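You operate a simulated robot arm through the tools that you are given. There is no shell and no other tool.

You are at the controls of a simulated two-armed robot. One attempt, no reset.

TASK
Move the small purple chip from the eraser to the tester's chip socket and test it.
Fine: eraser lid shut again; tester lever locked and left so; yellow tester button once; leave the rest. Where these are worked on the way, their far stop is far enough and under half their travel is too little: eraser lid.
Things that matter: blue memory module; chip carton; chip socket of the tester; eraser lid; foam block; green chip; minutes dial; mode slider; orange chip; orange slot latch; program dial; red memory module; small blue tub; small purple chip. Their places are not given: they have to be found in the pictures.

It is judged by the outcome, as a careful person would: the job done as asked, and still so three seconds after it is handed in. It fails if anything else is knocked over, pushed out of place, dropped, spilled or broken. A push-on lid holds only when it is set on centred and level and pressed home; a screw cap is set on level and turned clockwise until tight.

THE ROBOT
Two 6-joint arms with two-finger parallel grippers on one trunk that stands fixed in place. Base frame: the origin is at the foot of the trunk, x ahead of it, y to its left, z up; the work surface is at about z = 800. Lengths are in mm, angles in degrees, forces in N, time in s.
The left shoulder is at [80, 216, 1582], the right one opposite. With the tool pointing down near the work surface each hand reaches from about 100 to 660 mm from the base axis, measured 20 degrees to its own side. Payload 3.43 kg a hand.
Tool frame (each hand has its own): the origin (TCP) lies between the finger pads and is the grasp point; the fingertips stand 30 mm ahead of it; z points along the fingers, y is the line along which they close. The gripper opens to 94 mm. The fingers are 28 mm wide and 10 mm thick; the gripper's body (50 by 96 mm) begins 55 mm behind the TCP.
Orientation is that of the tool frame in the base frame, as [roll, pitch, yaw] about the fixed x, y, z axes, in that order (R = Rz(yaw) Ry(pitch) Rx(roll)). With the fingers straight down and closing along the base's y, the tool's x points along the base's -x, its y along +y and its z along -z.

THE INTERFACE
- The arms move only by the tool jog_arm. It takes "left_steps", "right_steps" or both (then of equal length, played together; a hand with none holds still); each is a list of rows, each a list of 7 numbers: the shift along the tool's x, y, z in mm, then the turn, a rotation vector about the tool's x, y, z in rad, then the gripper command, from -1 (shut) to 1 (fully open), values between in proportion. In form: [[dx, dy, dz, wx, wy, wz, fingers], ...]. A call has 1 to 20 rows; each row is the pose to reach, as a shift and turn from the pose commanded when the call began, along the tool's axes at that moment. Rows are played at 5 a second. More than 50 mm and 8.6 degrees between two rows, or a gripper value outside its range, and nothing of the call is played. Where a pose cannot be reached the arm comes as near as it can. A force on the tool above 40 N (or 10 N above the force at the start of the call, whichever is more), or a blocked arm, ends the call early, and 0.2 s more pass. Each finger travels about 72 mm/s and halts on what it meets, pressing with about 26 N; the grip force reading is that of the motor and also rises with nothing between the fingers. The clock runs only during rows and for 0.2 s after the last one: add rows that repeat a pose to give the fingers time. The reply holds the time, the measured pose of the TCP, the force on the tool along the base axes, the opening and the grip force, in the units named above and with some noise, with the torque about the TCP (base axes, N m) and any sound that the robot's microphone picked up, and new pictures: "views" is both (left out), scene, wrist or none (wrist: the cameras of the hands that moved).
- Cameras (640 x 400 px; columns grow to the right, rows downward): "scene" is now at [96.3, -26.5, 1731.4]; the picture's right is [-0.39, -0.92, 0.00], its down [-0.77, 0.32, -0.56] and it looks along [0.51, -0.21, -0.83] (base axes); focal length 355 px, centre (320, 200). "left" rides on the left gripper at [76, -14, -102] in its tool frame; the picture's right is [0.18, 0.98, 0.00], its down [-0.75, 0.14, -0.64] and it looks along [-0.63, 0.12, 0.77] (tool axes); focal length 243 px, centre (320, 200). "right" rides on the right gripper at [76, 14, -102] in its tool frame; the picture's right is [-0.18, 0.98, 0.00], its down [-0.75, -0.14, -0.64] and it looks along [-0.63, -0.12, 0.77] (tool axes); focal length 243 px, centre (320, 200).
- slide_trunk(by): slides the trunk up (or, below 0, down) by that many mm; the arms and the scene camera ride with it, the base frame stays. It gives what a move gives, with no picture.
- turn_head(pan, tilt): turns the head with the scene camera to pan (to the left, within 86 degrees either way) and tilt (down, from -29 to 69), counted from straight ahead of the robot. It gives what a move gives, and a new picture of the scene camera.
- measure_at(camera, pixels): for up to 12 pixels [column, row] of the newest picture of that camera ("zoom" is the newest enlarged one), the place [x, y, z] in the base frame of the surface seen there, good to about 2 mm. No time passes.
- inspect(camera, box): a new picture of the part [left, top, right, bottom] of that camera's present view, enlarged. No time passes.
- close_job(): hands the job in; it is judged then, once.

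Leave the grippers open and the arms clear of the work at the hand-in unless told otherwise.

The tools are called after "Emit:" by a JSON object that holds its "op" and its "data". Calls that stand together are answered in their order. jog_arm: Moves the arms, as the interface text tells. Its arguments: {"type":"object","properties":{"left_steps":{"type":"array","items":{"type":"array","items":{"type":"number"}}},"right_steps":{"type":"array","items":{"type":"array","items":{"type":"number"}}},"views":{"type":"string","enum":["both","scene","wrist","none"]}},"required":[]} The other tools are called the same way: slide_trunk (by) slides the trunk up or down; turn_head (pan, tilt) turns the head that bears the scene camera; measure_at (camera, pixels) gives the place of the surface under pixels of a picture; inspect (camera, box) takes an enlarged picture of a part of a camera's view; close_job () hands the job in.

At the start:

```text
time: 0.0
left_eef_pos: [613.0, 177.2, 1063.6]
left_orientation: [180.0, -0.1, -180.0]
left_force: [0.4, 0.1, 0.3]
left_ft_torque: [0.01, 0.0, -0.02]
left_opening: 94.0
left_grip_force: 0.0
right_eef_pos: [524.4, -327.2, 1042.4]
right_orientation: [-179.9, 0.0, 179.9]
right_force: [0.4, -0.6, -0.4]
right_ft_torque: [0.0, 0.0, 0.01]
right_opening: 94.1
right_grip_force: 0.0
trunk travel left (down, up): [-811.0, 29.0]
head pan, tilt: [-22.7, 56.2]
```

scene: 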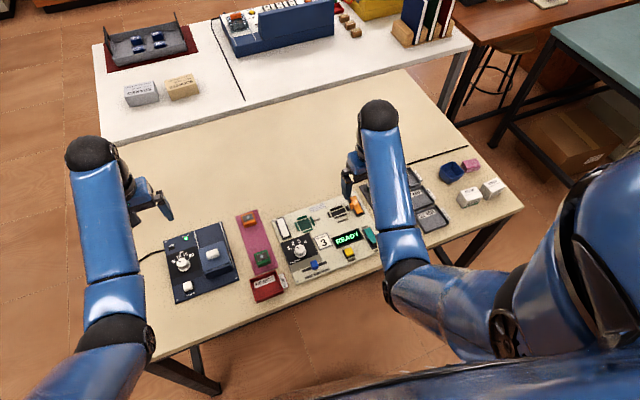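
right: 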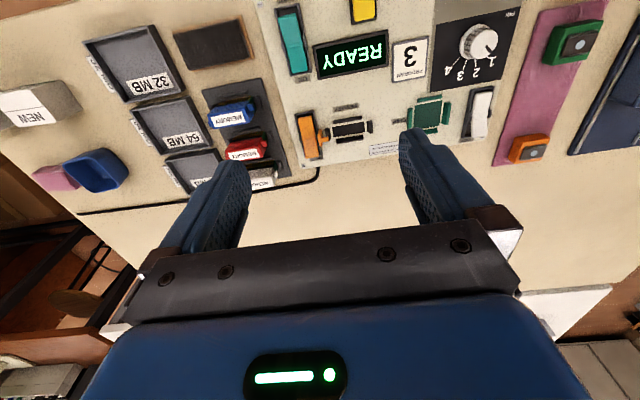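
left: 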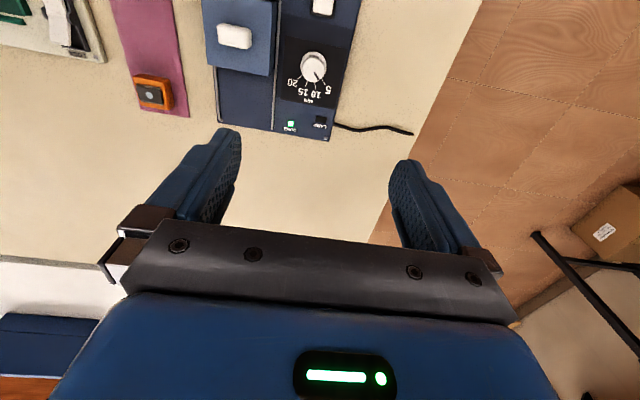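

I see the eraser (dark blue box with a lid and dial) around scene pixels (200,265), and the tester panel around (325,240). I will enlarge these parts first.

Emit:
{"op": "inspect", "data": {"camera": "scene", "box": [150, 200, 310, 300]}}

Emit:
{"op": "inspect", "data": {"camera": "scene", "box": [260, 180, 400, 290]}}

Emit:
{"op": "inspect", "data": {"camera": "right", "box": [180, 0, 640, 200]}}

Emit:
{"op": "inspect", "data": {"camera": "left", "box": [100, 0, 420, 160]}}

```text
4.00 times, centred on (230, 250) of scene
```

zoom: 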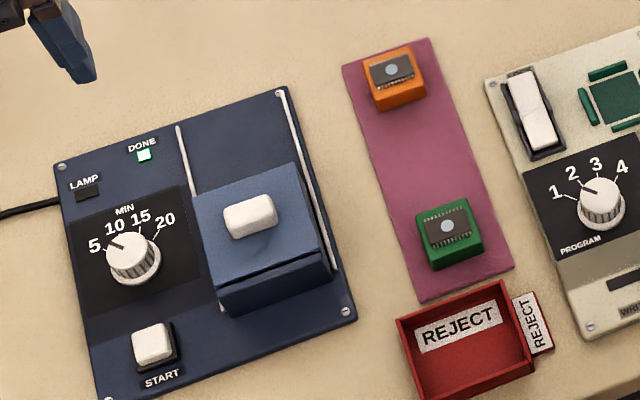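

```text
3.64 times, centred on (330, 235) of scene
```

zoom: 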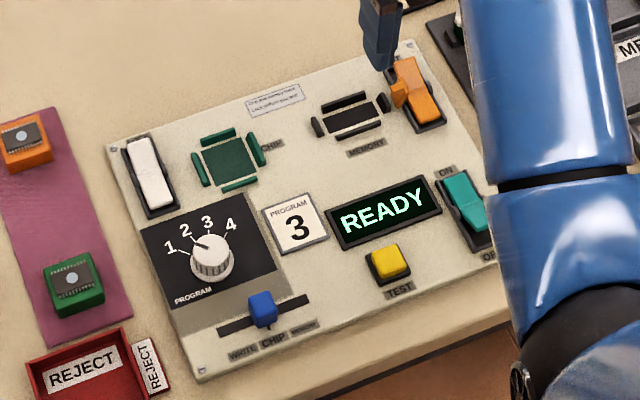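

```text
1.39 times, centred on (410, 100) of right
```

zoom: 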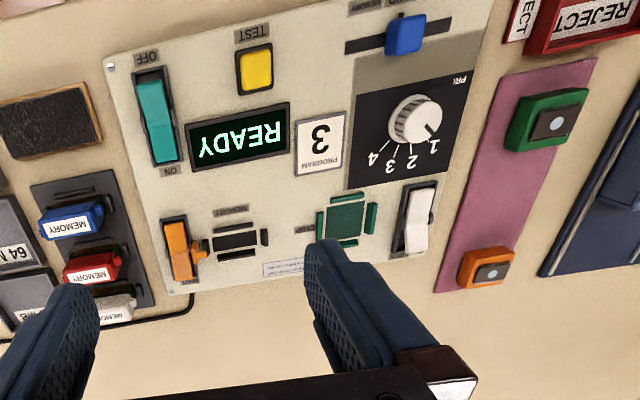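

```text
2.00 times, centred on (260, 80) of left
```

zoom: 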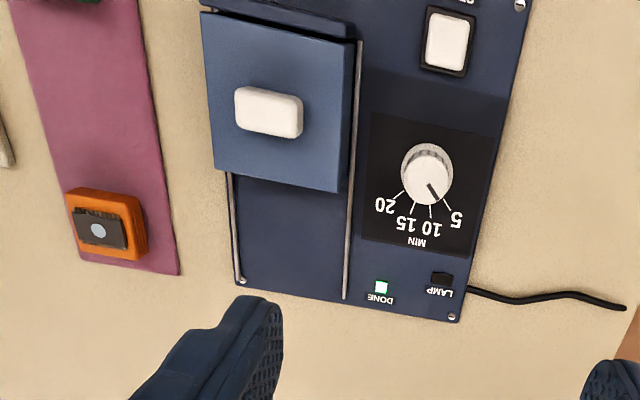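

I'll measure eraser features in the newest zoom (left camera) – knob (268,112), lid corners, rails, dial, orange chip.

Emit:
{"op": "measure_at", "data": {"camera": "zoom", "pixels": [[268, 108], [240, 92], [300, 105], [204, 15], [352, 45], [340, 188], [218, 165], [236, 280], [345, 298], [280, 240], [98, 230], [428, 180]]}}

Emit:
{"op": "measure_at", "data": {"camera": "scene", "pixels": [[212, 253], [193, 269], [283, 228], [297, 226], [306, 222], [300, 249], [325, 266], [349, 254], [358, 206], [263, 258], [249, 219], [188, 286]]}}

```text
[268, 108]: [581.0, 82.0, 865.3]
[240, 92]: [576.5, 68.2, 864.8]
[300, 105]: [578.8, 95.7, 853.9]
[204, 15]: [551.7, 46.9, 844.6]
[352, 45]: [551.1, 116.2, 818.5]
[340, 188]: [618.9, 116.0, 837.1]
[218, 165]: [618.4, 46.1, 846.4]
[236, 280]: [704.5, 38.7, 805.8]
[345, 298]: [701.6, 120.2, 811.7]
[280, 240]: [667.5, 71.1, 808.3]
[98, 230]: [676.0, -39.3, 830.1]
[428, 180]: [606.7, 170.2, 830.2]
```

```text
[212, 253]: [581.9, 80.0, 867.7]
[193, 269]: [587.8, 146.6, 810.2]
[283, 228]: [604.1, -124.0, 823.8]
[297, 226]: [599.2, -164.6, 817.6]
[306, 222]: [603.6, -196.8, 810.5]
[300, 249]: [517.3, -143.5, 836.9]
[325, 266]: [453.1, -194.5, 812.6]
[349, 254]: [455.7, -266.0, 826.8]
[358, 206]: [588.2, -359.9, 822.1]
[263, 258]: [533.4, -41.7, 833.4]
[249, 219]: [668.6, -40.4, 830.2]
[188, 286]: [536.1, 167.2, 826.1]
```

I see the eraser lid sits on two rails (x≈520–704), with its white knob at (581,82,866), so it probably slides away from the robot. Before moving, I enlarge the tester controls to read the dial, the slider and the lever.

Emit:
{"op": "inspect", "data": {"camera": "scene", "box": [272, 200, 336, 240]}}

Emit:
{"op": "inspect", "data": {"camera": "scene", "box": [285, 235, 365, 285]}}

Emit:
{"op": "inspect", "data": {"camera": "right", "box": [360, 0, 520, 160]}}

```text
10.00 times, centred on (304, 220) of scene
```

zoom: 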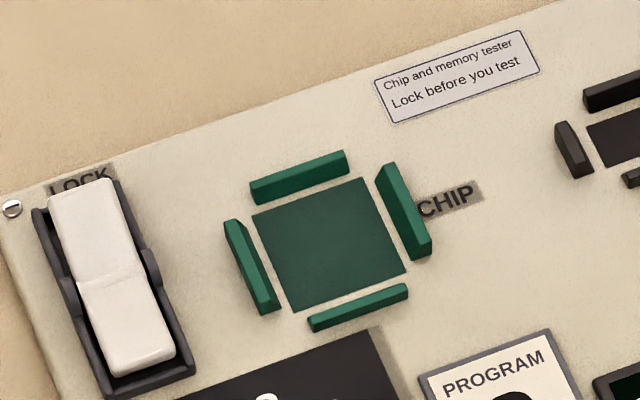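

```text
8.00 times, centred on (325, 260) of scene
```

zoom: 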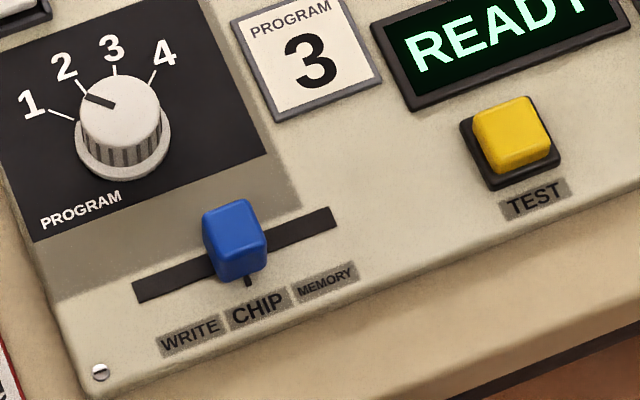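

```text
2.50 times, centred on (440, 80) of right
```

zoom: 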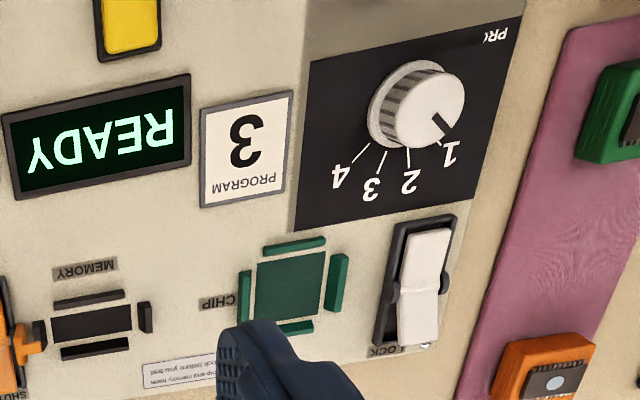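

The mode slider stands at CHIP. I need to know where the program dial's mark points, so I measure the mark's ends and the ticks in the scene picture (zoom offset 285,235, scale 8).

Emit:
{"op": "measure_at", "data": {"camera": "scene", "pixels": [[299.2, 247.8], [295.8, 247.1], [300, 248.7], [292.5, 249.1], [295.3, 246], [299.4, 243.8], [304.1, 244.8], [301, 257]]}}

Emit:
{"op": "inspect", "data": {"camera": "scene", "box": [284, 238, 316, 258]}}

```text
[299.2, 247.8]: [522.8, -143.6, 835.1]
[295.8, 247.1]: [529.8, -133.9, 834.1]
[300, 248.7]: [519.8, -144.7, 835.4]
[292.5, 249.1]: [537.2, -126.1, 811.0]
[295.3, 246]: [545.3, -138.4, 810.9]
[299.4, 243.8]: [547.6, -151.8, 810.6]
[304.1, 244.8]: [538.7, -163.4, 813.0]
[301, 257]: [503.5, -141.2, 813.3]
```

```text
16.00 times, centred on (300, 248) of scene
```

zoom: 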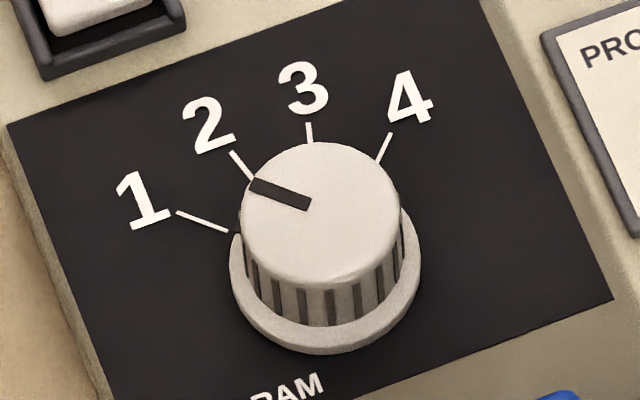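

By measurement the program dial points at 1 (mark direction 45°, tick 1 at 45°). The task says to leave the rest, so I won't touch it. Next I move the right hand over to (564,-137,982) for a close view of the white lever and the socket.

Emit:
{"op": "jog_arm", "data": {"right_steps": [[-6, 27, 9, 0, 0, 0, 1], [-12, 54, 18, 0, 0, 0, 1], [-18, 81, 27, 0, 0, 0, 1], [-24, 108, 36, 0, 0, 0, 1], [-30, 135, 45, 0, 0, 0, 1], [-36, 162, 54, 0, 0, 0, 1], [-40, 190, 60, 0, 0, 0, 1]], "views": "both"}}

```text
time: 1.6
left_eef_pos: [613.2, 178.0, 1061.0]
left_orientation: [180.0, 0.0, -179.9]
left_force: [-0.1, -0.5, 0.6]
left_ft_torque: [0.04, 0.0, -0.04]
left_opening: 94.2
left_grip_force: 0.0
right_eef_pos: [564.3, -136.3, 981.4]
right_orientation: [180.0, 0.0, -180.0]
right_force: [-0.2, 0.9, -1.0]
right_ft_torque: [-0.02, 0.06, 0.01]
right_opening: 93.8
right_grip_force: 0.0
trunk travel left (down, up): [-811.0, 29.0]
head pan, tilt: [-22.7, 56.2]
```

scene: 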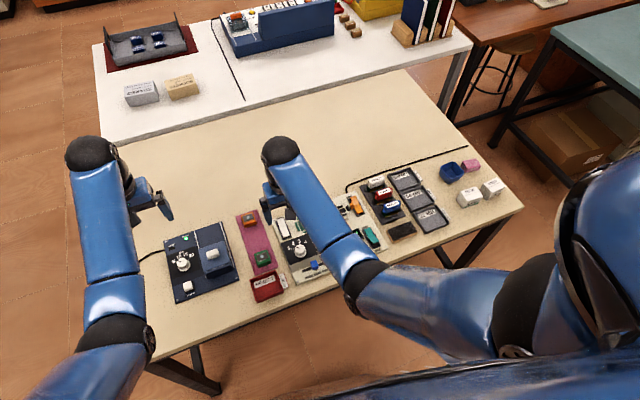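
right: 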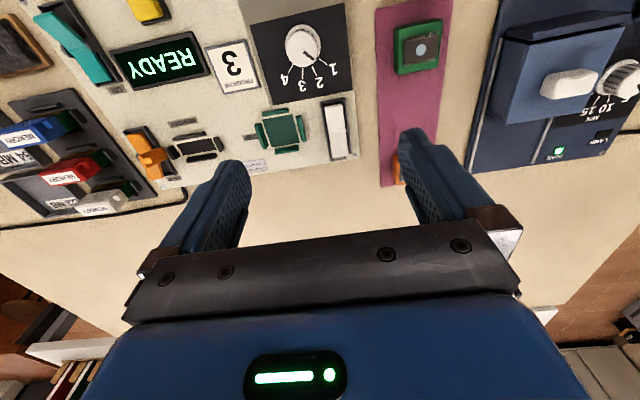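

Emit:
{"op": "inspect", "data": {"camera": "right", "box": [240, 80, 400, 180]}}

Emit:
{"op": "measure_at", "data": {"camera": "right", "pixels": [[334, 102], [335, 125], [340, 152], [329, 110], [345, 110], [280, 130], [260, 130], [301, 132], [284, 150], [277, 112], [416, 48], [569, 83]]}}

```text
4.00 times, centred on (320, 130) of right
```

zoom: 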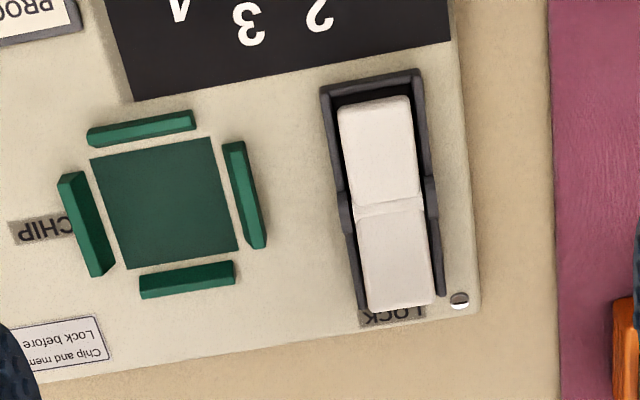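

```text
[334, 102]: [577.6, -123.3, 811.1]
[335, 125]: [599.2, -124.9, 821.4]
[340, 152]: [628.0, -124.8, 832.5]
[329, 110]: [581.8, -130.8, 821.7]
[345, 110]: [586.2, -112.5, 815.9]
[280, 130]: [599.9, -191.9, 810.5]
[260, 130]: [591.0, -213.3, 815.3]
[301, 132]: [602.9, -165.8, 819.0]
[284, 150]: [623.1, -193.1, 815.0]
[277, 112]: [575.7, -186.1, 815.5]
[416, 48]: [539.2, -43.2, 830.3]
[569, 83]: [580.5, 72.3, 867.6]
```

The white lever is a rocker: its near end sits low (z 811), its LOCK end is raised (z 832), so it is now unlocked. I'll check the rail direction of the eraser and the teal switch's convention.

Emit:
{"op": "inspect", "data": {"camera": "left", "box": [190, 0, 370, 140]}}

Emit:
{"op": "inspect", "data": {"camera": "right", "box": [20, 0, 180, 100]}}

Emit:
{"op": "measure_at", "data": {"camera": "right", "pixels": [[58, 18], [80, 45], [103, 76]]}}

Emit:
{"op": "measure_at", "data": {"camera": "left", "pixels": [[214.5, 90], [219.5, 138], [279, 40], [276, 90], [272.5, 146], [203, 8], [208, 80], [270, 94], [277, 24], [220, 30], [250, 45]]}}

```text
2.86 times, centred on (280, 70) of left
```

zoom: 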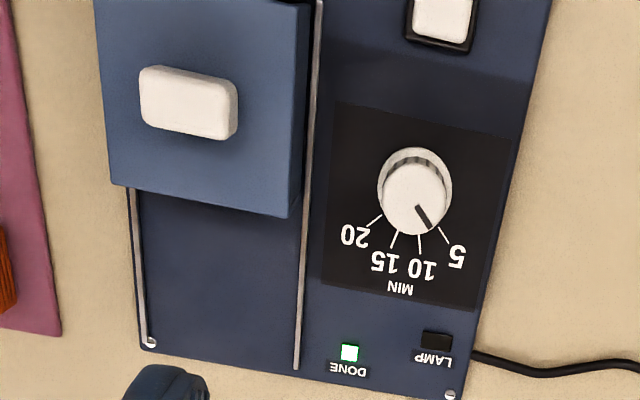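

```text
4.00 times, centred on (100, 50) of right
```

zoom: 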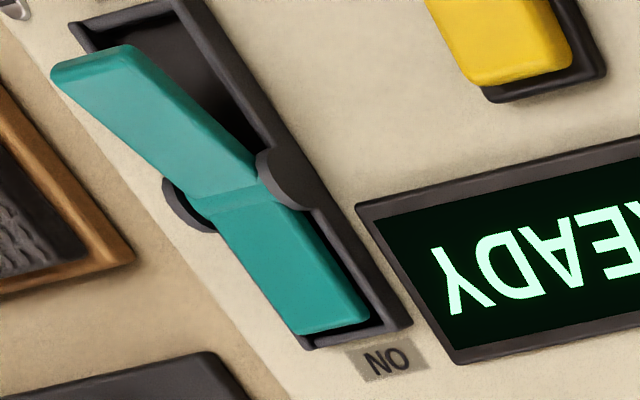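

```text
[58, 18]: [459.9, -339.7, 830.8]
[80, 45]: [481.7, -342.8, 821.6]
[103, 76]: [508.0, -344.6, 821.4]
```

```text
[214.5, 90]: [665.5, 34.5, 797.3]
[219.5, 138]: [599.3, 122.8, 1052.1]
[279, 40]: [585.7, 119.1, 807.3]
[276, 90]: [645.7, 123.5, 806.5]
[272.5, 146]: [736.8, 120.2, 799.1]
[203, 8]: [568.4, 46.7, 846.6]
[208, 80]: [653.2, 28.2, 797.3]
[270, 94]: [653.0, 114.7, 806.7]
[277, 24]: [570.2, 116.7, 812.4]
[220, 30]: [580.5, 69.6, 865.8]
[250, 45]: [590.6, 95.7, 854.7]
```

The teal switch confirms the convention: the labelled end pressed down is the state (ON end is down and the display reads READY). So the lever must be pressed at its LOCK end later. To gain reach I will lower the trunk; first I raise both hands and move the right one aside.

Emit:
{"op": "jog_arm", "data": {"right_steps": [[0, -20, -28, 0, 0, 0, 1], [0, -40, -56, 0, 0, 0, 1], [0, -60, -84, 0, 0, 0, 1], [0, -80, -112, 0, 0, 0, 1], [0, -105, -140, 0, 0, 0, 1], [0, -130, -170, 0, 0, 0, 1]], "left_steps": [[0, 0, -20, 0, 0, 0, 1], [0, 0, -40, 0, 0, 0, 1], [0, 0, -60, 0, 0, 0, 1], [0, 0, -80, 0, 0, 0, 1], [0, 0, -100, 0, 0, 0, 1], [0, 0, -120, 0, 0, 0, 1]], "views": "none"}}

Emit:
{"op": "slide_trunk", "data": {"by": -150}}

Emit:
{"op": "turn_head", "data": {"pan": -8, "tilt": 58}}

```text
time: 3.0
left_eef_pos: [658.7, 171.9, 1138.7]
left_orientation: [-180.0, 0.0, -179.9]
left_force: [0.3, -0.5, -0.5]
left_ft_torque: [-0.01, 0.04, -0.01]
left_opening: 93.9
left_grip_force: 0.0
left hand out of reach, approached as far as the arm can: row 2, 3, 4, 5, 6
right_eef_pos: [604.0, -268.7, 1086.7]
right_orientation: [180.0, 0.0, -180.0]
right_force: [0.2, -0.4, -0.1]
right_ft_torque: [0.02, -0.01, -0.01]
right_opening: 94.0
right_grip_force: 0.0
right hand out of reach, approached as far as the arm can: row 3, 4, 5, 6
trunk travel left (down, up): [-811.0, 29.0]
head pan, tilt: [-22.7, 56.2]
```

```text
time: 4.8
left_eef_pos: [657.7, 173.5, 987.7]
left_orientation: [-180.0, 0.1, 180.0]
left_force: [0.2, -0.6, 0.1]
left_ft_torque: [0.0, 0.01, -0.02]
left_opening: 94.0
left_grip_force: 0.1
right_eef_pos: [604.1, -268.4, 937.5]
right_orientation: [180.0, 0.1, 180.0]
right_force: [-0.3, 0.6, -0.5]
right_ft_torque: [0.01, -0.03, -0.01]
right_opening: 93.8
right_grip_force: 0.1
trunk travel left (down, up): [-661.0, 179.0]
head pan, tilt: [-22.7, 56.2]
```

```text
time: 5.5
left_eef_pos: [657.4, 172.9, 988.2]
left_orientation: [180.0, 0.0, -179.9]
left_force: [0.3, -0.9, 1.0]
left_ft_torque: [-0.02, 0.0, 0.0]
left_opening: 94.0
left_grip_force: 0.1
right_eef_pos: [603.6, -266.6, 939.0]
right_orientation: [180.0, 0.0, 180.0]
right_force: [0.6, 0.0, 0.5]
right_ft_torque: [0.03, 0.01, -0.01]
right_opening: 94.0
right_grip_force: 0.1
trunk travel left (down, up): [-661.0, 179.0]
head pan, tilt: [-8.0, 58.0]
```

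scene: 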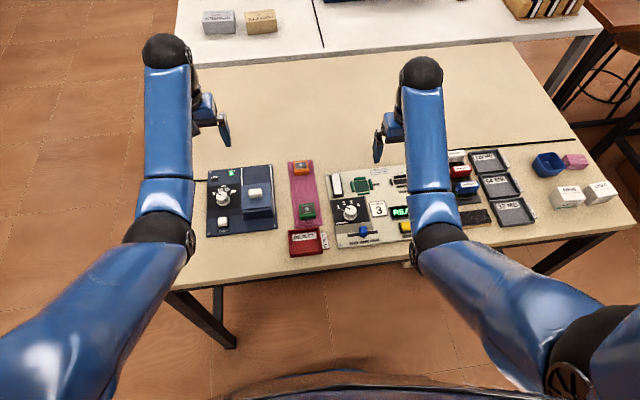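

The arms have a minimum reach too, so a middle trunk height suits better. I slide the trunk up by 70 mm.

Emit:
{"op": "slide_trunk", "data": {"by": 70}}

Emit:
{"op": "inspect", "data": {"camera": "left", "box": [0, 0, 640, 400]}}

```text
time: 6.6
left_eef_pos: [658.0, 174.4, 1058.7]
left_orientation: [-179.9, 0.0, 180.0]
left_force: [0.8, 0.2, 0.8]
left_ft_torque: [0.01, -0.04, 0.01]
left_opening: 94.1
left_grip_force: 0.0
right_eef_pos: [603.5, -268.4, 1008.7]
right_orientation: [180.0, 0.1, 179.9]
right_force: [-0.5, 0.2, 0.5]
right_ft_torque: [0.0, -0.06, 0.0]
right_opening: 94.0
right_grip_force: 0.1
trunk travel left (down, up): [-731.0, 109.0]
head pan, tilt: [-8.0, 58.0]
```

```text
1.00 times, centred on (320, 200) of left (not enlarged: the box is as wide or as high as the picture)
```

zoom: 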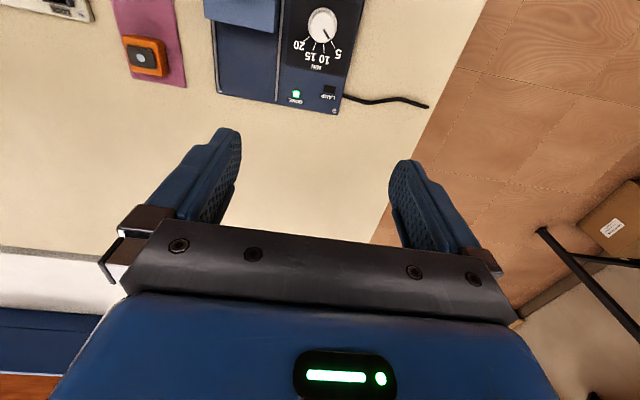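

I move the left hand part of the way towards a point over the lid knob, and check the pose reached.

Emit:
{"op": "jog_arm", "data": {"left_steps": [[12, -15, 10, 0, 0, 0, 1], [25, -30, 20, 0, 0, 0, 1], [38, -46, 30, 0, 0, 0, 1]], "views": "wrist"}}

```text
time: 7.4
left_eef_pos: [621.5, 126.2, 1028.2]
left_orientation: [179.9, 0.1, -179.8]
left_force: [0.2, 0.7, 0.4]
left_ft_torque: [0.01, -0.02, 0.01]
left_opening: 94.2
left_grip_force: 0.1
right_eef_pos: [604.5, -268.1, 1008.6]
right_orientation: [180.0, 0.1, 180.0]
right_force: [0.5, -0.7, 0.7]
right_ft_torque: [0.02, -0.02, 0.02]
right_opening: 93.9
right_grip_force: 0.0
trunk travel left (down, up): [-731.0, 109.0]
head pan, tilt: [-8.0, 58.0]
```

left: 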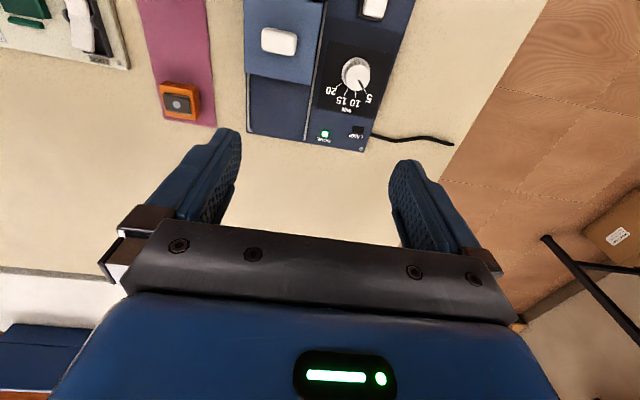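

The commanded pose follows the measured one. Now I go above the knob at (581,82,~945).

Emit:
{"op": "jog_arm", "data": {"left_steps": [[10, -11, 20, 0, 0, 0, 1], [20, -22, 41, 0, 0, 0, 1], [30, -33, 62, 0, 0, 0, 1], [40, -44, 83, 0, 0, 0, 1]], "views": "both"}}

```text
time: 8.4
left_eef_pos: [579.2, 82.9, 945.8]
left_orientation: [-180.0, 0.0, -179.9]
left_force: [-0.5, 0.0, 0.8]
left_ft_torque: [-0.01, 0.02, -0.05]
left_opening: 94.0
left_grip_force: 0.2
right_eef_pos: [603.1, -267.3, 1008.4]
right_orientation: [180.0, 0.1, 179.9]
right_force: [0.4, 0.4, -0.3]
right_ft_torque: [0.02, -0.04, 0.0]
right_opening: 94.2
right_grip_force: 0.0
trunk travel left (down, up): [-731.0, 109.0]
head pan, tilt: [-8.0, 58.0]
```

scene: 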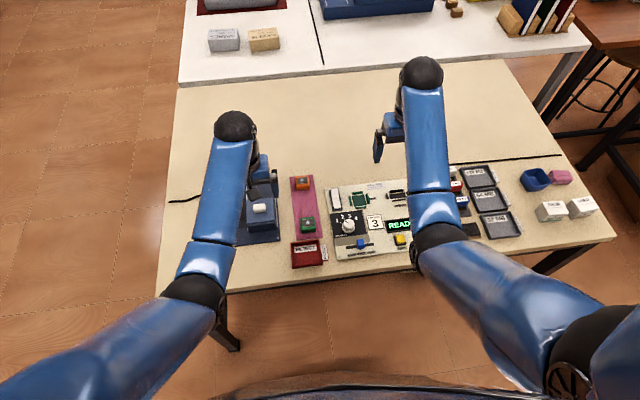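
left: 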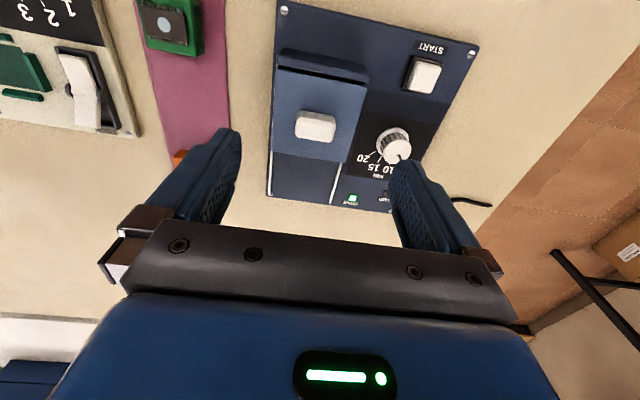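

I measure the knob's edges in the left picture: knob around (315,127).

Emit:
{"op": "inspect", "data": {"camera": "left", "box": [256, 80, 384, 180]}}

Emit:
{"op": "measure_at", "data": {"camera": "left", "pixels": [[315, 124], [299, 122], [332, 124], [315, 115], [314, 137], [280, 100], [366, 75], [345, 160], [272, 150], [320, 60], [396, 140], [330, 195]]}}

```text
4.00 times, centred on (320, 130) of left
```

zoom: 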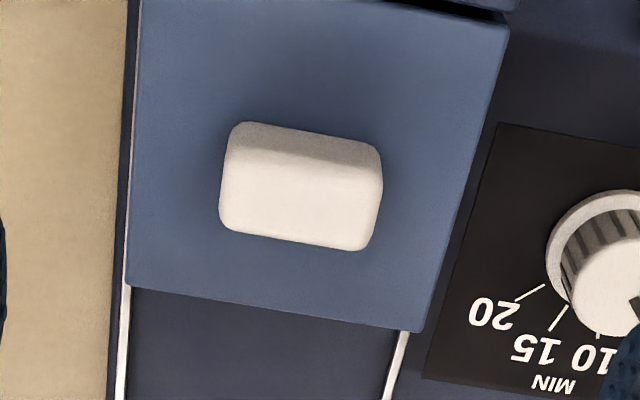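

```text
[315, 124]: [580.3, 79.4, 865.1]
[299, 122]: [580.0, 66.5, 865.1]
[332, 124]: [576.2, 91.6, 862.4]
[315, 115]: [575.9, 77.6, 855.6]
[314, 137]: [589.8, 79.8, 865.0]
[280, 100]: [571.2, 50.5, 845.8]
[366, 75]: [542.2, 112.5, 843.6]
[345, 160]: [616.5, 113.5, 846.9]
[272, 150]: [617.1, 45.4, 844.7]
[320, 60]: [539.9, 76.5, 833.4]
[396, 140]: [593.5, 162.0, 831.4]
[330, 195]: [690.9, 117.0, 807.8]
```

Knob centre is about (582,79.5), z 846–866. I come down to TCP z≈883 with fingers partly open, then close on it.

Emit:
{"op": "jog_arm", "data": {"left_steps": [[-1, -1, 15, 0, 0, 0, 0.3], [-2, -3, 32, 0, 0, 0, 0.3], [-2, -3, 50, 0, 0, 0, 0.3], [-2, -3, 62, 0, 0, 0, 0.3], [-2, -3, 62, 0, 0, 0, 0.3]], "views": "both"}}

```text
time: 9.6
left_eef_pos: [581.2, 80.9, 883.7]
left_orientation: [180.0, 0.0, 180.0]
left_force: [-0.7, 0.5, -0.3]
left_ft_torque: [-0.02, 0.03, -0.05]
left_opening: 61.2
left_grip_force: 0.1
right_eef_pos: [603.8, -267.7, 1007.7]
right_orientation: [-180.0, 0.1, 179.9]
right_force: [-0.1, -0.5, -0.6]
right_ft_torque: [0.0, 0.0, 0.03]
right_opening: 93.8
right_grip_force: 0.0
trunk travel left (down, up): [-731.0, 109.0]
head pan, tilt: [-8.0, 58.0]
```

scene: 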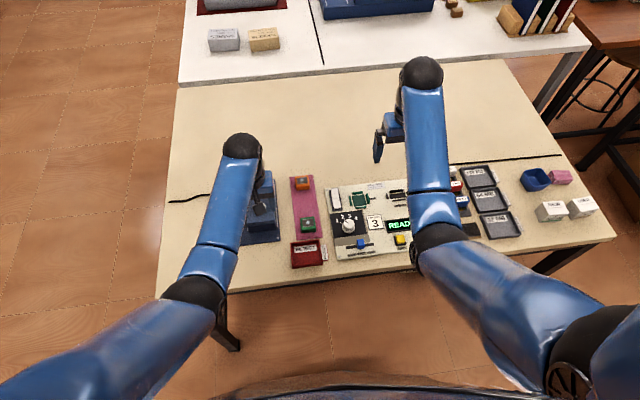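
left: 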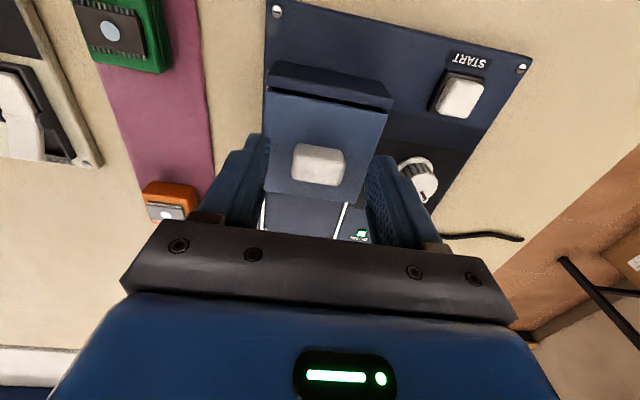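

Fingers straddle the knob evenly. I close on it.

Emit:
{"op": "jog_arm", "data": {"left_steps": [[0, 0, 0, 0, 0, 0, -0.2], [0, 0, 0, 0, 0, 0, -0.6], [0, 0, 0, 0, 0, 0, -0.6]], "views": "wrist"}}

```text
time: 10.4
left_eef_pos: [581.1, 80.5, 883.0]
left_orientation: [179.9, 0.1, 180.0]
left_force: [0.2, -2.3, -1.9]
left_ft_torque: [-0.14, -0.14, -0.05]
left_opening: 31.4
left_grip_force: 45.1
right_eef_pos: [604.7, -268.6, 1008.1]
right_orientation: [180.0, 0.1, -180.0]
right_force: [-0.3, 0.2, -0.9]
right_ft_torque: [0.0, 0.0, 0.02]
right_opening: 94.1
right_grip_force: 0.1
trunk travel left (down, up): [-731.0, 109.0]
head pan, tilt: [-8.0, 58.0]
```

left: 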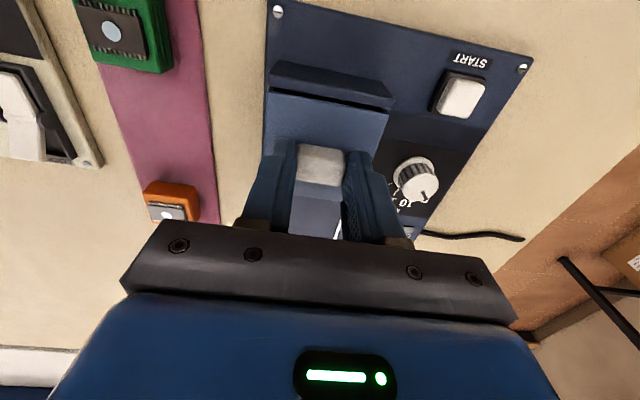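

The knob is gripped (31 mm). I slide it 20 mm away from the robot as a first try.

Emit:
{"op": "jog_arm", "data": {"left_steps": [[-5, 0, 0, 0, 0, 0, -0.6], [-10, 0, 0, 0, 0, 0, -0.6], [-15, 0, 0, 0, 0, 0, -0.6], [-20, 0, 0, 0, 0, 0, -0.6]], "views": "both"}}

```text
time: 11.4
left_eef_pos: [601.4, 79.6, 884.7]
left_orientation: [-179.8, 0.0, -180.0]
left_force: [1.3, -3.5, 6.5]
left_ft_torque: [-0.03, 1.23, -0.05]
left_opening: 31.5
left_grip_force: 44.4
right_eef_pos: [603.4, -268.2, 1008.0]
right_orientation: [179.9, 0.1, -180.0]
right_force: [-0.2, -0.6, -0.1]
right_ft_torque: [0.02, -0.01, 0.0]
right_opening: 94.0
right_grip_force: 0.1
trunk travel left (down, up): [-731.0, 109.0]
head pan, tilt: [-8.0, 58.0]
```

scene: 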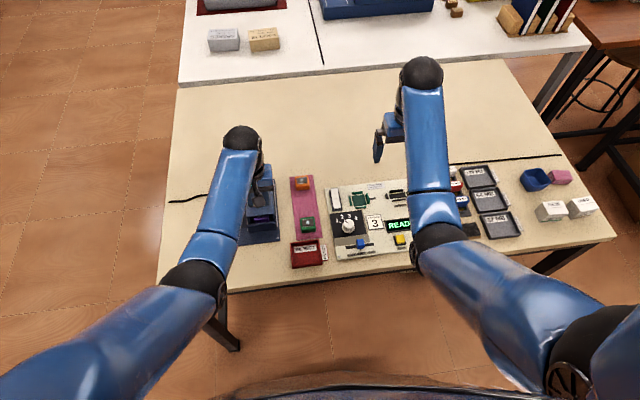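
left: 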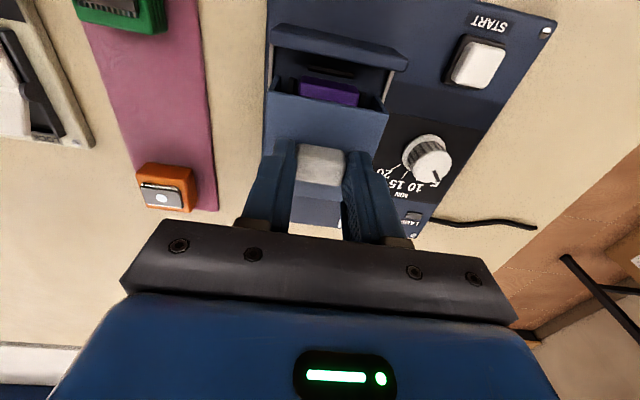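

It slides and the purple chip shows at (330,95). I continue in small steps toward the far stop.

Emit:
{"op": "jog_arm", "data": {"left_steps": [[-6, 0, 0, 0, 0, 0, -0.6], [-12, 0, 0, 0, 0, 0, -0.6], [-18, 0, 0, 0, 0, 0, -0.6], [-24, 0, 0, 0, 0, 0, -0.6], [-30, 0, 0, 0, 0, 0, -0.6], [-36, 0, 0, 0, 0, 0, -0.6], [-42, 0, 0, 0, 0, 0, -0.6]], "views": "both"}}

```text
time: 13.0
left_eef_pos: [643.0, 79.1, 883.3]
left_orientation: [180.0, 0.2, -179.9]
left_force: [-0.1, -2.1, 7.5]
left_ft_torque: [0.1, 0.61, -0.03]
left_opening: 31.1
left_grip_force: 45.4
right_eef_pos: [602.7, -266.7, 1009.5]
right_orientation: [-180.0, 0.1, 180.0]
right_force: [0.5, -0.1, -0.3]
right_ft_torque: [-0.06, -0.02, 0.03]
right_opening: 94.0
right_grip_force: 0.0
trunk travel left (down, up): [-731.0, 109.0]
head pan, tilt: [-8.0, 58.0]
```

scene: 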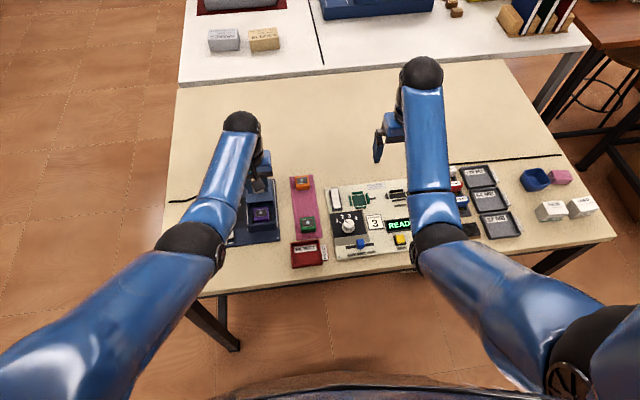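
left: 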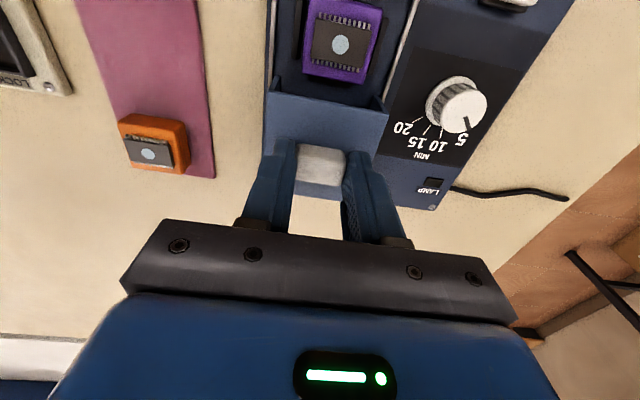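

62 mm so far; the chip is fully exposed. I continue until the stop, gently.

Emit:
{"op": "jog_arm", "data": {"left_steps": [[-4, 0, 0, 0, 0, 0, -0.6], [-8, 0, 0, 0, 0, 0, -0.6], [-12, 0, 0, 0, 0, 0, -0.6], [-15, 0, 0, 0, 0, 0, -0.6], [-18, 0, 0, 0, 0, 0, -0.6], [-21, 0, 0, 0, 0, 0, -0.6], [-24, 0, 0, 0, 0, 0, -0.6]], "views": "both"}}

```text
time: 14.6
left_eef_pos: [660.9, 79.6, 883.5]
left_orientation: [179.9, -0.4, -180.0]
left_force: [-25.8, -2.7, 3.0]
left_ft_torque: [-0.12, 0.42, 0.07]
left_opening: 31.4
left_grip_force: 44.7
right_eef_pos: [599.6, -267.4, 1011.3]
right_orientation: [-179.9, 0.4, -179.9]
right_force: [0.4, -0.3, 0.4]
right_ft_torque: [-0.01, 0.0, -0.01]
right_opening: 94.1
right_grip_force: 0.0
trunk travel left (down, up): [-731.0, 109.0]
head pan, tilt: [-8.0, 58.0]
```

scene: 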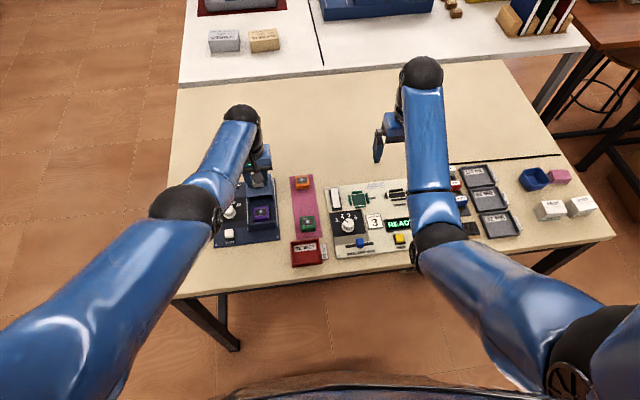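
left: 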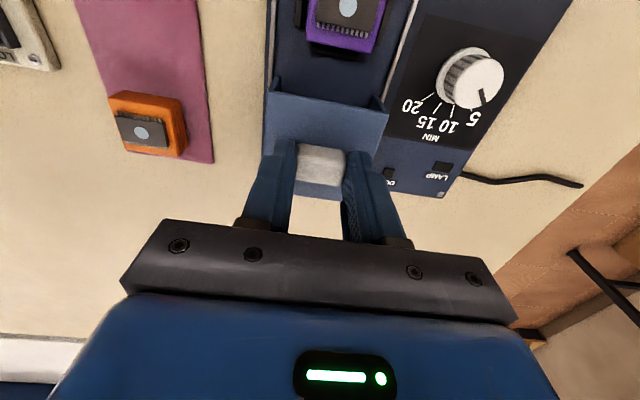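

The far stop is met at x≈661 (26 N, 80 mm travel). I relax the push, open the fingers and lift straight up.

Emit:
{"op": "jog_arm", "data": {"left_steps": [[3, 0, 0, 0, 0, 0, -0.6], [6, 0, 0, 0, 0, 0, -0.6], [6, 0, 0, 0, 0, 0, 0.1], [6, 0, 0, 0, 0, 0, 0.4], [6, 0, 0, 0, 0, 0, 0.4], [6, 0, -20, 0, 0, 0, 0.4], [6, 0, -50, 0, 0, 0, 0.4], [6, 0, -80, 0, 0, 0, 0.4]], "views": "both"}}

```text
time: 16.4
left_eef_pos: [660.8, 81.0, 961.5]
left_orientation: [179.9, -0.1, -179.9]
left_force: [0.3, 0.4, -0.2]
left_ft_torque: [-0.03, -0.02, -0.03]
left_opening: 65.7
left_grip_force: 0.0
right_eef_pos: [603.6, -266.9, 1008.5]
right_orientation: [-179.9, 0.1, 180.0]
right_force: [0.6, 0.1, 0.9]
right_ft_torque: [0.02, 0.0, -0.01]
right_opening: 94.2
right_grip_force: 0.0
trunk travel left (down, up): [-731.0, 109.0]
head pan, tilt: [-8.0, 58.0]
```

scene: 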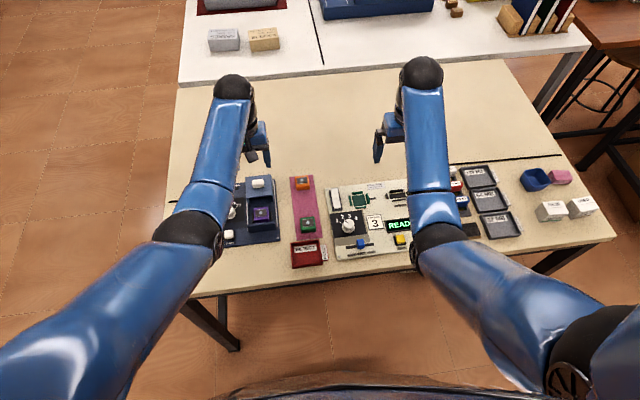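
left: 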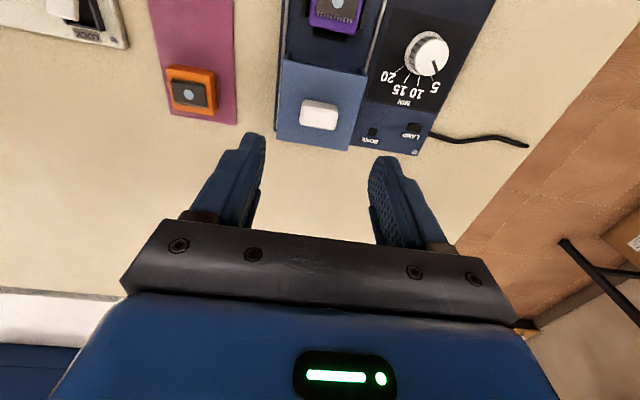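

The lid stays open. I look at the purple chip and the socket closely in the scene camera.

Emit:
{"op": "inspect", "data": {"camera": "scene", "box": [236, 168, 300, 248]}}

Emit:
{"op": "inspect", "data": {"camera": "scene", "box": [325, 178, 405, 228]}}

Emit:
{"op": "inspect", "data": {"camera": "left", "box": [260, 0, 400, 90]}}

```text
5.00 times, centred on (268, 208) of scene
```

zoom: 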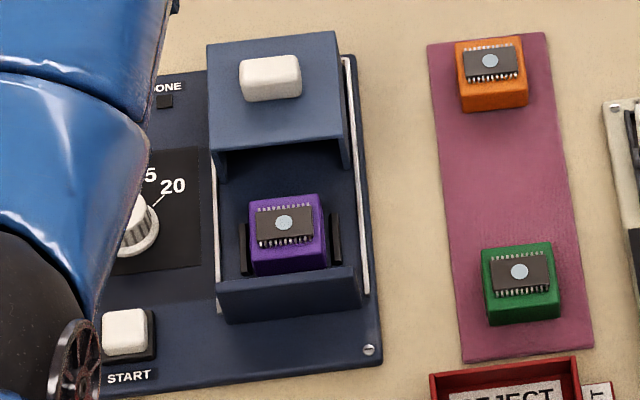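

```text
8.00 times, centred on (365, 203) of scene
```

zoom: 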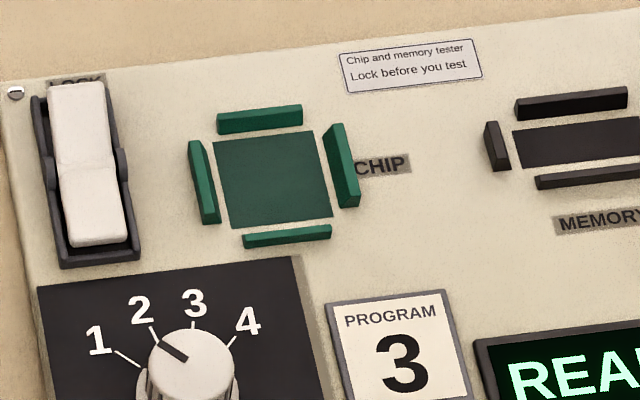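

```text
4.44 times, centred on (330, 45) of left
```

zoom: 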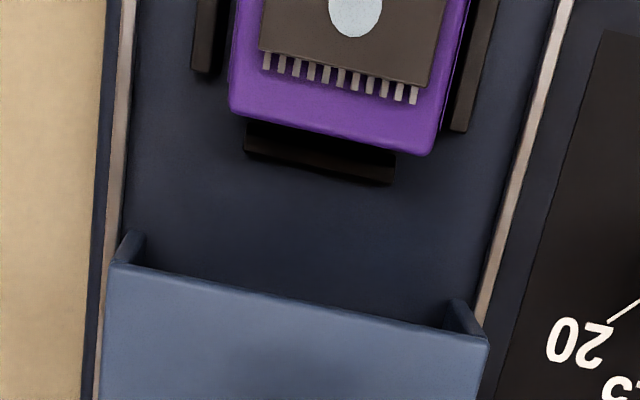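

I enlarge the chip itself to measure its corners and its holder.

Emit:
{"op": "inspect", "data": {"camera": "scene", "box": [240, 198, 288, 228]}}

```text
13.33 times, centred on (264, 213) of scene
```

zoom: 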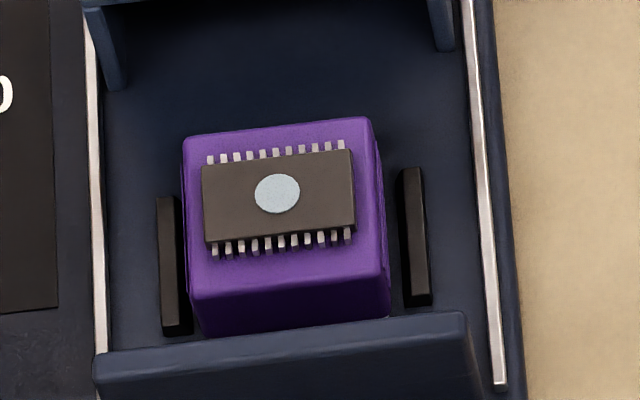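

Emit:
{"op": "measure_at", "data": {"camera": "zoom", "pixels": [[188, 140], [368, 122], [384, 272], [195, 295], [278, 193], [380, 300], [170, 205], [412, 175], [175, 325], [420, 295], [280, 355], [400, 330]]}}

Emit:
{"op": "measure_at", "data": {"camera": "left", "pixels": [[313, 26], [358, 34], [310, 22], [340, 4], [318, 31], [348, 38], [305, 12], [362, 25]]}}

```text
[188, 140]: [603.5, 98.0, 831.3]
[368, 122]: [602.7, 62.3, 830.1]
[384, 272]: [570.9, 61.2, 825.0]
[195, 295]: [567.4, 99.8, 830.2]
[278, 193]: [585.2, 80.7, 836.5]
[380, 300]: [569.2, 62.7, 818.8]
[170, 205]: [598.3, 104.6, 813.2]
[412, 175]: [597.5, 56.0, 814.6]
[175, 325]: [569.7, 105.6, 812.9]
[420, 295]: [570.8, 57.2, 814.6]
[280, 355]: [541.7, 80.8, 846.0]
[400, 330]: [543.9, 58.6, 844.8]
```

```text
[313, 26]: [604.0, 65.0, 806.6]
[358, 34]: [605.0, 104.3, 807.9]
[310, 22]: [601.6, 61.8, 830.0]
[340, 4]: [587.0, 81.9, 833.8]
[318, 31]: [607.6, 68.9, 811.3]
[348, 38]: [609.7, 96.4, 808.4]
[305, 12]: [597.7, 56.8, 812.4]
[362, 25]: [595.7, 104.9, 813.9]
```

The carrier is about 36 mm square, x 569–604, y 62–99.5, top at 831; holder walls reach z≈814. Now I enlarge and measure the socket.

Emit:
{"op": "inspect", "data": {"camera": "scene", "box": [340, 186, 380, 211]}}

```text
16.00 times, centred on (360, 198) of scene
```

zoom: 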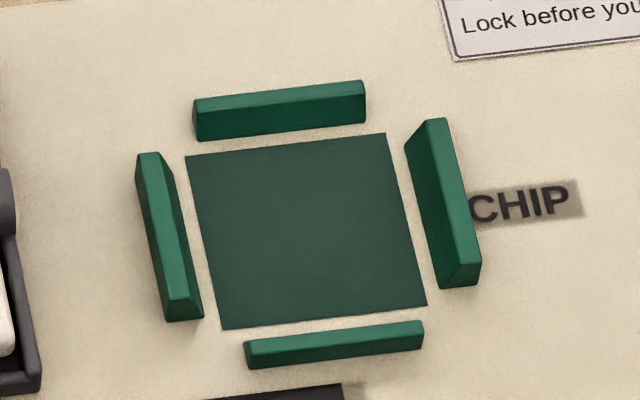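

Emit:
{"op": "measure_at", "data": {"camera": "zoom", "pixels": [[190, 160], [384, 138], [422, 302], [225, 325], [305, 230], [165, 230], [460, 200], [200, 120], [360, 105], [250, 345], [420, 328], [150, 160]]}}

Emit:
{"op": "inspect", "data": {"camera": "scene", "box": [325, 170, 425, 260]}}

```text
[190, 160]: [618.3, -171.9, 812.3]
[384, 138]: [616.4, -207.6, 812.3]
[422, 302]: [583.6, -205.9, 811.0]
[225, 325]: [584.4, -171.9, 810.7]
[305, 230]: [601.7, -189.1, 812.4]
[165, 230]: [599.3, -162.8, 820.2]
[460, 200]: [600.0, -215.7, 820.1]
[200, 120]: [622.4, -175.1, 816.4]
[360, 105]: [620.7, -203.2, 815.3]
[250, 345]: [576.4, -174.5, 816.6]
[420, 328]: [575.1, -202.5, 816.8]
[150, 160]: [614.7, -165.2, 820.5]
```

```text
4.44 times, centred on (375, 215) of scene
```

zoom: 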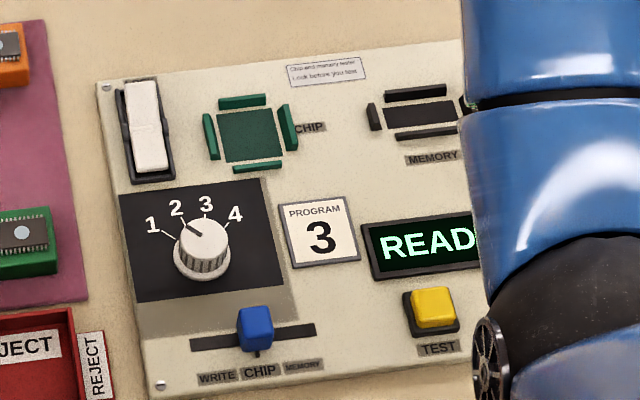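

The socket floor is centred near (600.7,-189.3), turned about -2°. I first take the left hand aside to y≈250 to make room for the right hand.

Emit:
{"op": "jog_arm", "data": {"left_steps": [[5, 28, -3, 0, 0, 0, 0.4], [10, 56, -6, 0, 0, 0, 0.4], [15, 84, -9, 0, 0, 0, 0.4], [20, 112, -12, 0, 0, 0, 0.4], [25, 140, -15, 0, 0, 0, 0.4], [30, 170, -15, 0, 0, 0, 0.4]], "views": "none"}}

Emit:
{"op": "inspect", "data": {"camera": "scene", "box": [325, 170, 425, 260]}}

Emit:
{"op": "measure_at", "data": {"camera": "zoom", "pixels": [[106, 86], [161, 386], [100, 84], [125, 250], [148, 395], [200, 70], [300, 58], [420, 46], [214, 330], [300, 318]]}}

```text
time: 17.8
left_eef_pos: [632.4, 251.5, 978.7]
left_orientation: [180.0, 0.1, -179.9]
left_force: [-0.8, -1.3, -1.0]
left_ft_torque: [0.02, -0.01, 0.02]
left_opening: 66.0
left_grip_force: 0.1
right_eef_pos: [603.7, -266.4, 1008.7]
right_orientation: [-179.9, 0.1, 179.9]
right_force: [0.1, -0.3, 0.4]
right_ft_torque: [0.02, -0.02, -0.02]
right_opening: 94.1
right_grip_force: 0.1
trunk travel left (down, up): [-731.0, 109.0]
head pan, tilt: [-8.0, 58.0]
```

```text
4.44 times, centred on (375, 215) of scene
```

zoom: 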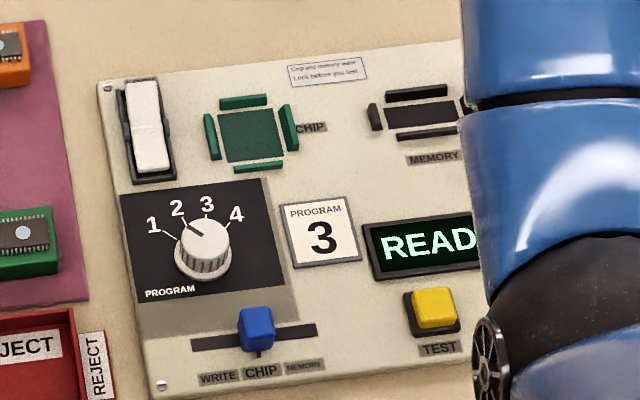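

```text
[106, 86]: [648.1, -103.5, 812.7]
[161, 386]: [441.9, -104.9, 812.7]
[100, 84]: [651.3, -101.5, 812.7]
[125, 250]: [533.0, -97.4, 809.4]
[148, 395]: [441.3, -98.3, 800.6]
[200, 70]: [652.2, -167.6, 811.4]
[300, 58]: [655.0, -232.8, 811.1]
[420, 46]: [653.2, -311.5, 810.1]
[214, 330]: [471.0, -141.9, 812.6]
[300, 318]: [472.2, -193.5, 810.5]
```

The panel's screws show it is square to the base axes (no turn needed). Now I bring the right hand over the purple chip at about (586,81,940).

Emit:
{"op": "jog_arm", "data": {"right_steps": [[2, 35, 7, 0, 0, 0, 1], [4, 70, 14, 0, 0, 0, 0.8], [6, 105, 21, 0, 0, 0, 0.6], [8, 140, 28, 0, 0, 0, 0.4], [10, 175, 35, 0, 0, 0, 0.25], [12, 210, 42, 0, 0, 0, 0.25], [14, 245, 49, 0, 0, 0, 0.25], [16, 280, 56, 0, 0, 0, 0.25], [17.7, 315, 63, 0, 0, 0, 0.25], [17.7, 347, 69, 0, 0, 0, 0.25], [17.7, 347, 69, 0, 0, 0, 0.25]], "views": "both"}}

```text
time: 20.2
left_eef_pos: [632.4, 250.9, 978.3]
left_orientation: [-180.0, 0.0, -180.0]
left_force: [-0.3, 0.5, 0.1]
left_ft_torque: [-0.01, 0.02, -0.01]
left_opening: 65.8
left_grip_force: 0.1
right_eef_pos: [587.6, 79.6, 941.1]
right_orientation: [179.9, 0.1, -180.0]
right_force: [0.4, 0.6, -0.4]
right_ft_torque: [-0.03, 0.01, 0.01]
right_opening: 59.0
right_grip_force: 0.0
trunk travel left (down, up): [-731.0, 109.0]
head pan, tilt: [-8.0, 58.0]
```

scene: 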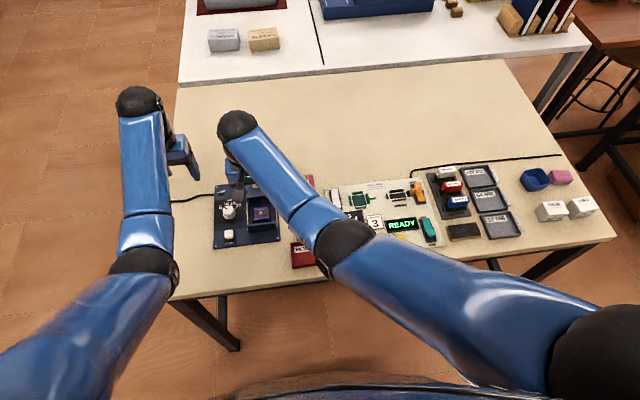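
right: 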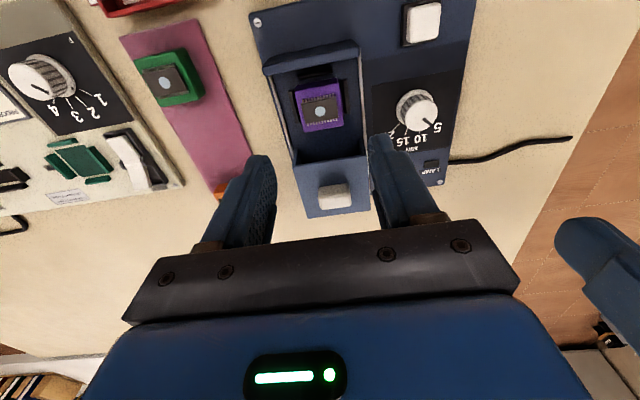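

I enlarge the right camera's view of the chip to fix its centre.

Emit:
{"op": "inspect", "data": {"camera": "right", "box": [272, 60, 368, 150]}}

```text
4.44 times, centred on (320, 105) of right
```

zoom: 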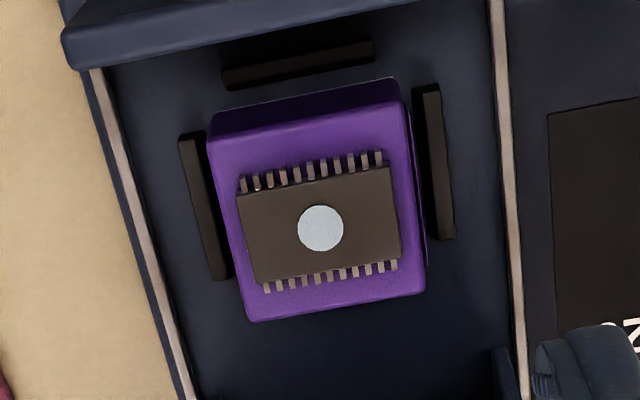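

Emit:
{"op": "measure_at", "data": {"camera": "zoom", "pixels": [[214, 145], [400, 112], [420, 285], [253, 315], [320, 228], [300, 65], [195, 200], [435, 160], [230, 80], [365, 52], [330, 300], [210, 125]]}}

```text
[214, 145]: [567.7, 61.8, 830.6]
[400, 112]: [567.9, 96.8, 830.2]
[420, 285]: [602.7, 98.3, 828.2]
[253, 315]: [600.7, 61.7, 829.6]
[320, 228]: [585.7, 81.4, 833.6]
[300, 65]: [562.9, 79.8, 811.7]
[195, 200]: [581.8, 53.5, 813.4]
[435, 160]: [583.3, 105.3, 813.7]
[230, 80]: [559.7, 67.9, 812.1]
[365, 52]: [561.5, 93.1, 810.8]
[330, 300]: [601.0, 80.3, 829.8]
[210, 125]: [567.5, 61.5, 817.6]
```

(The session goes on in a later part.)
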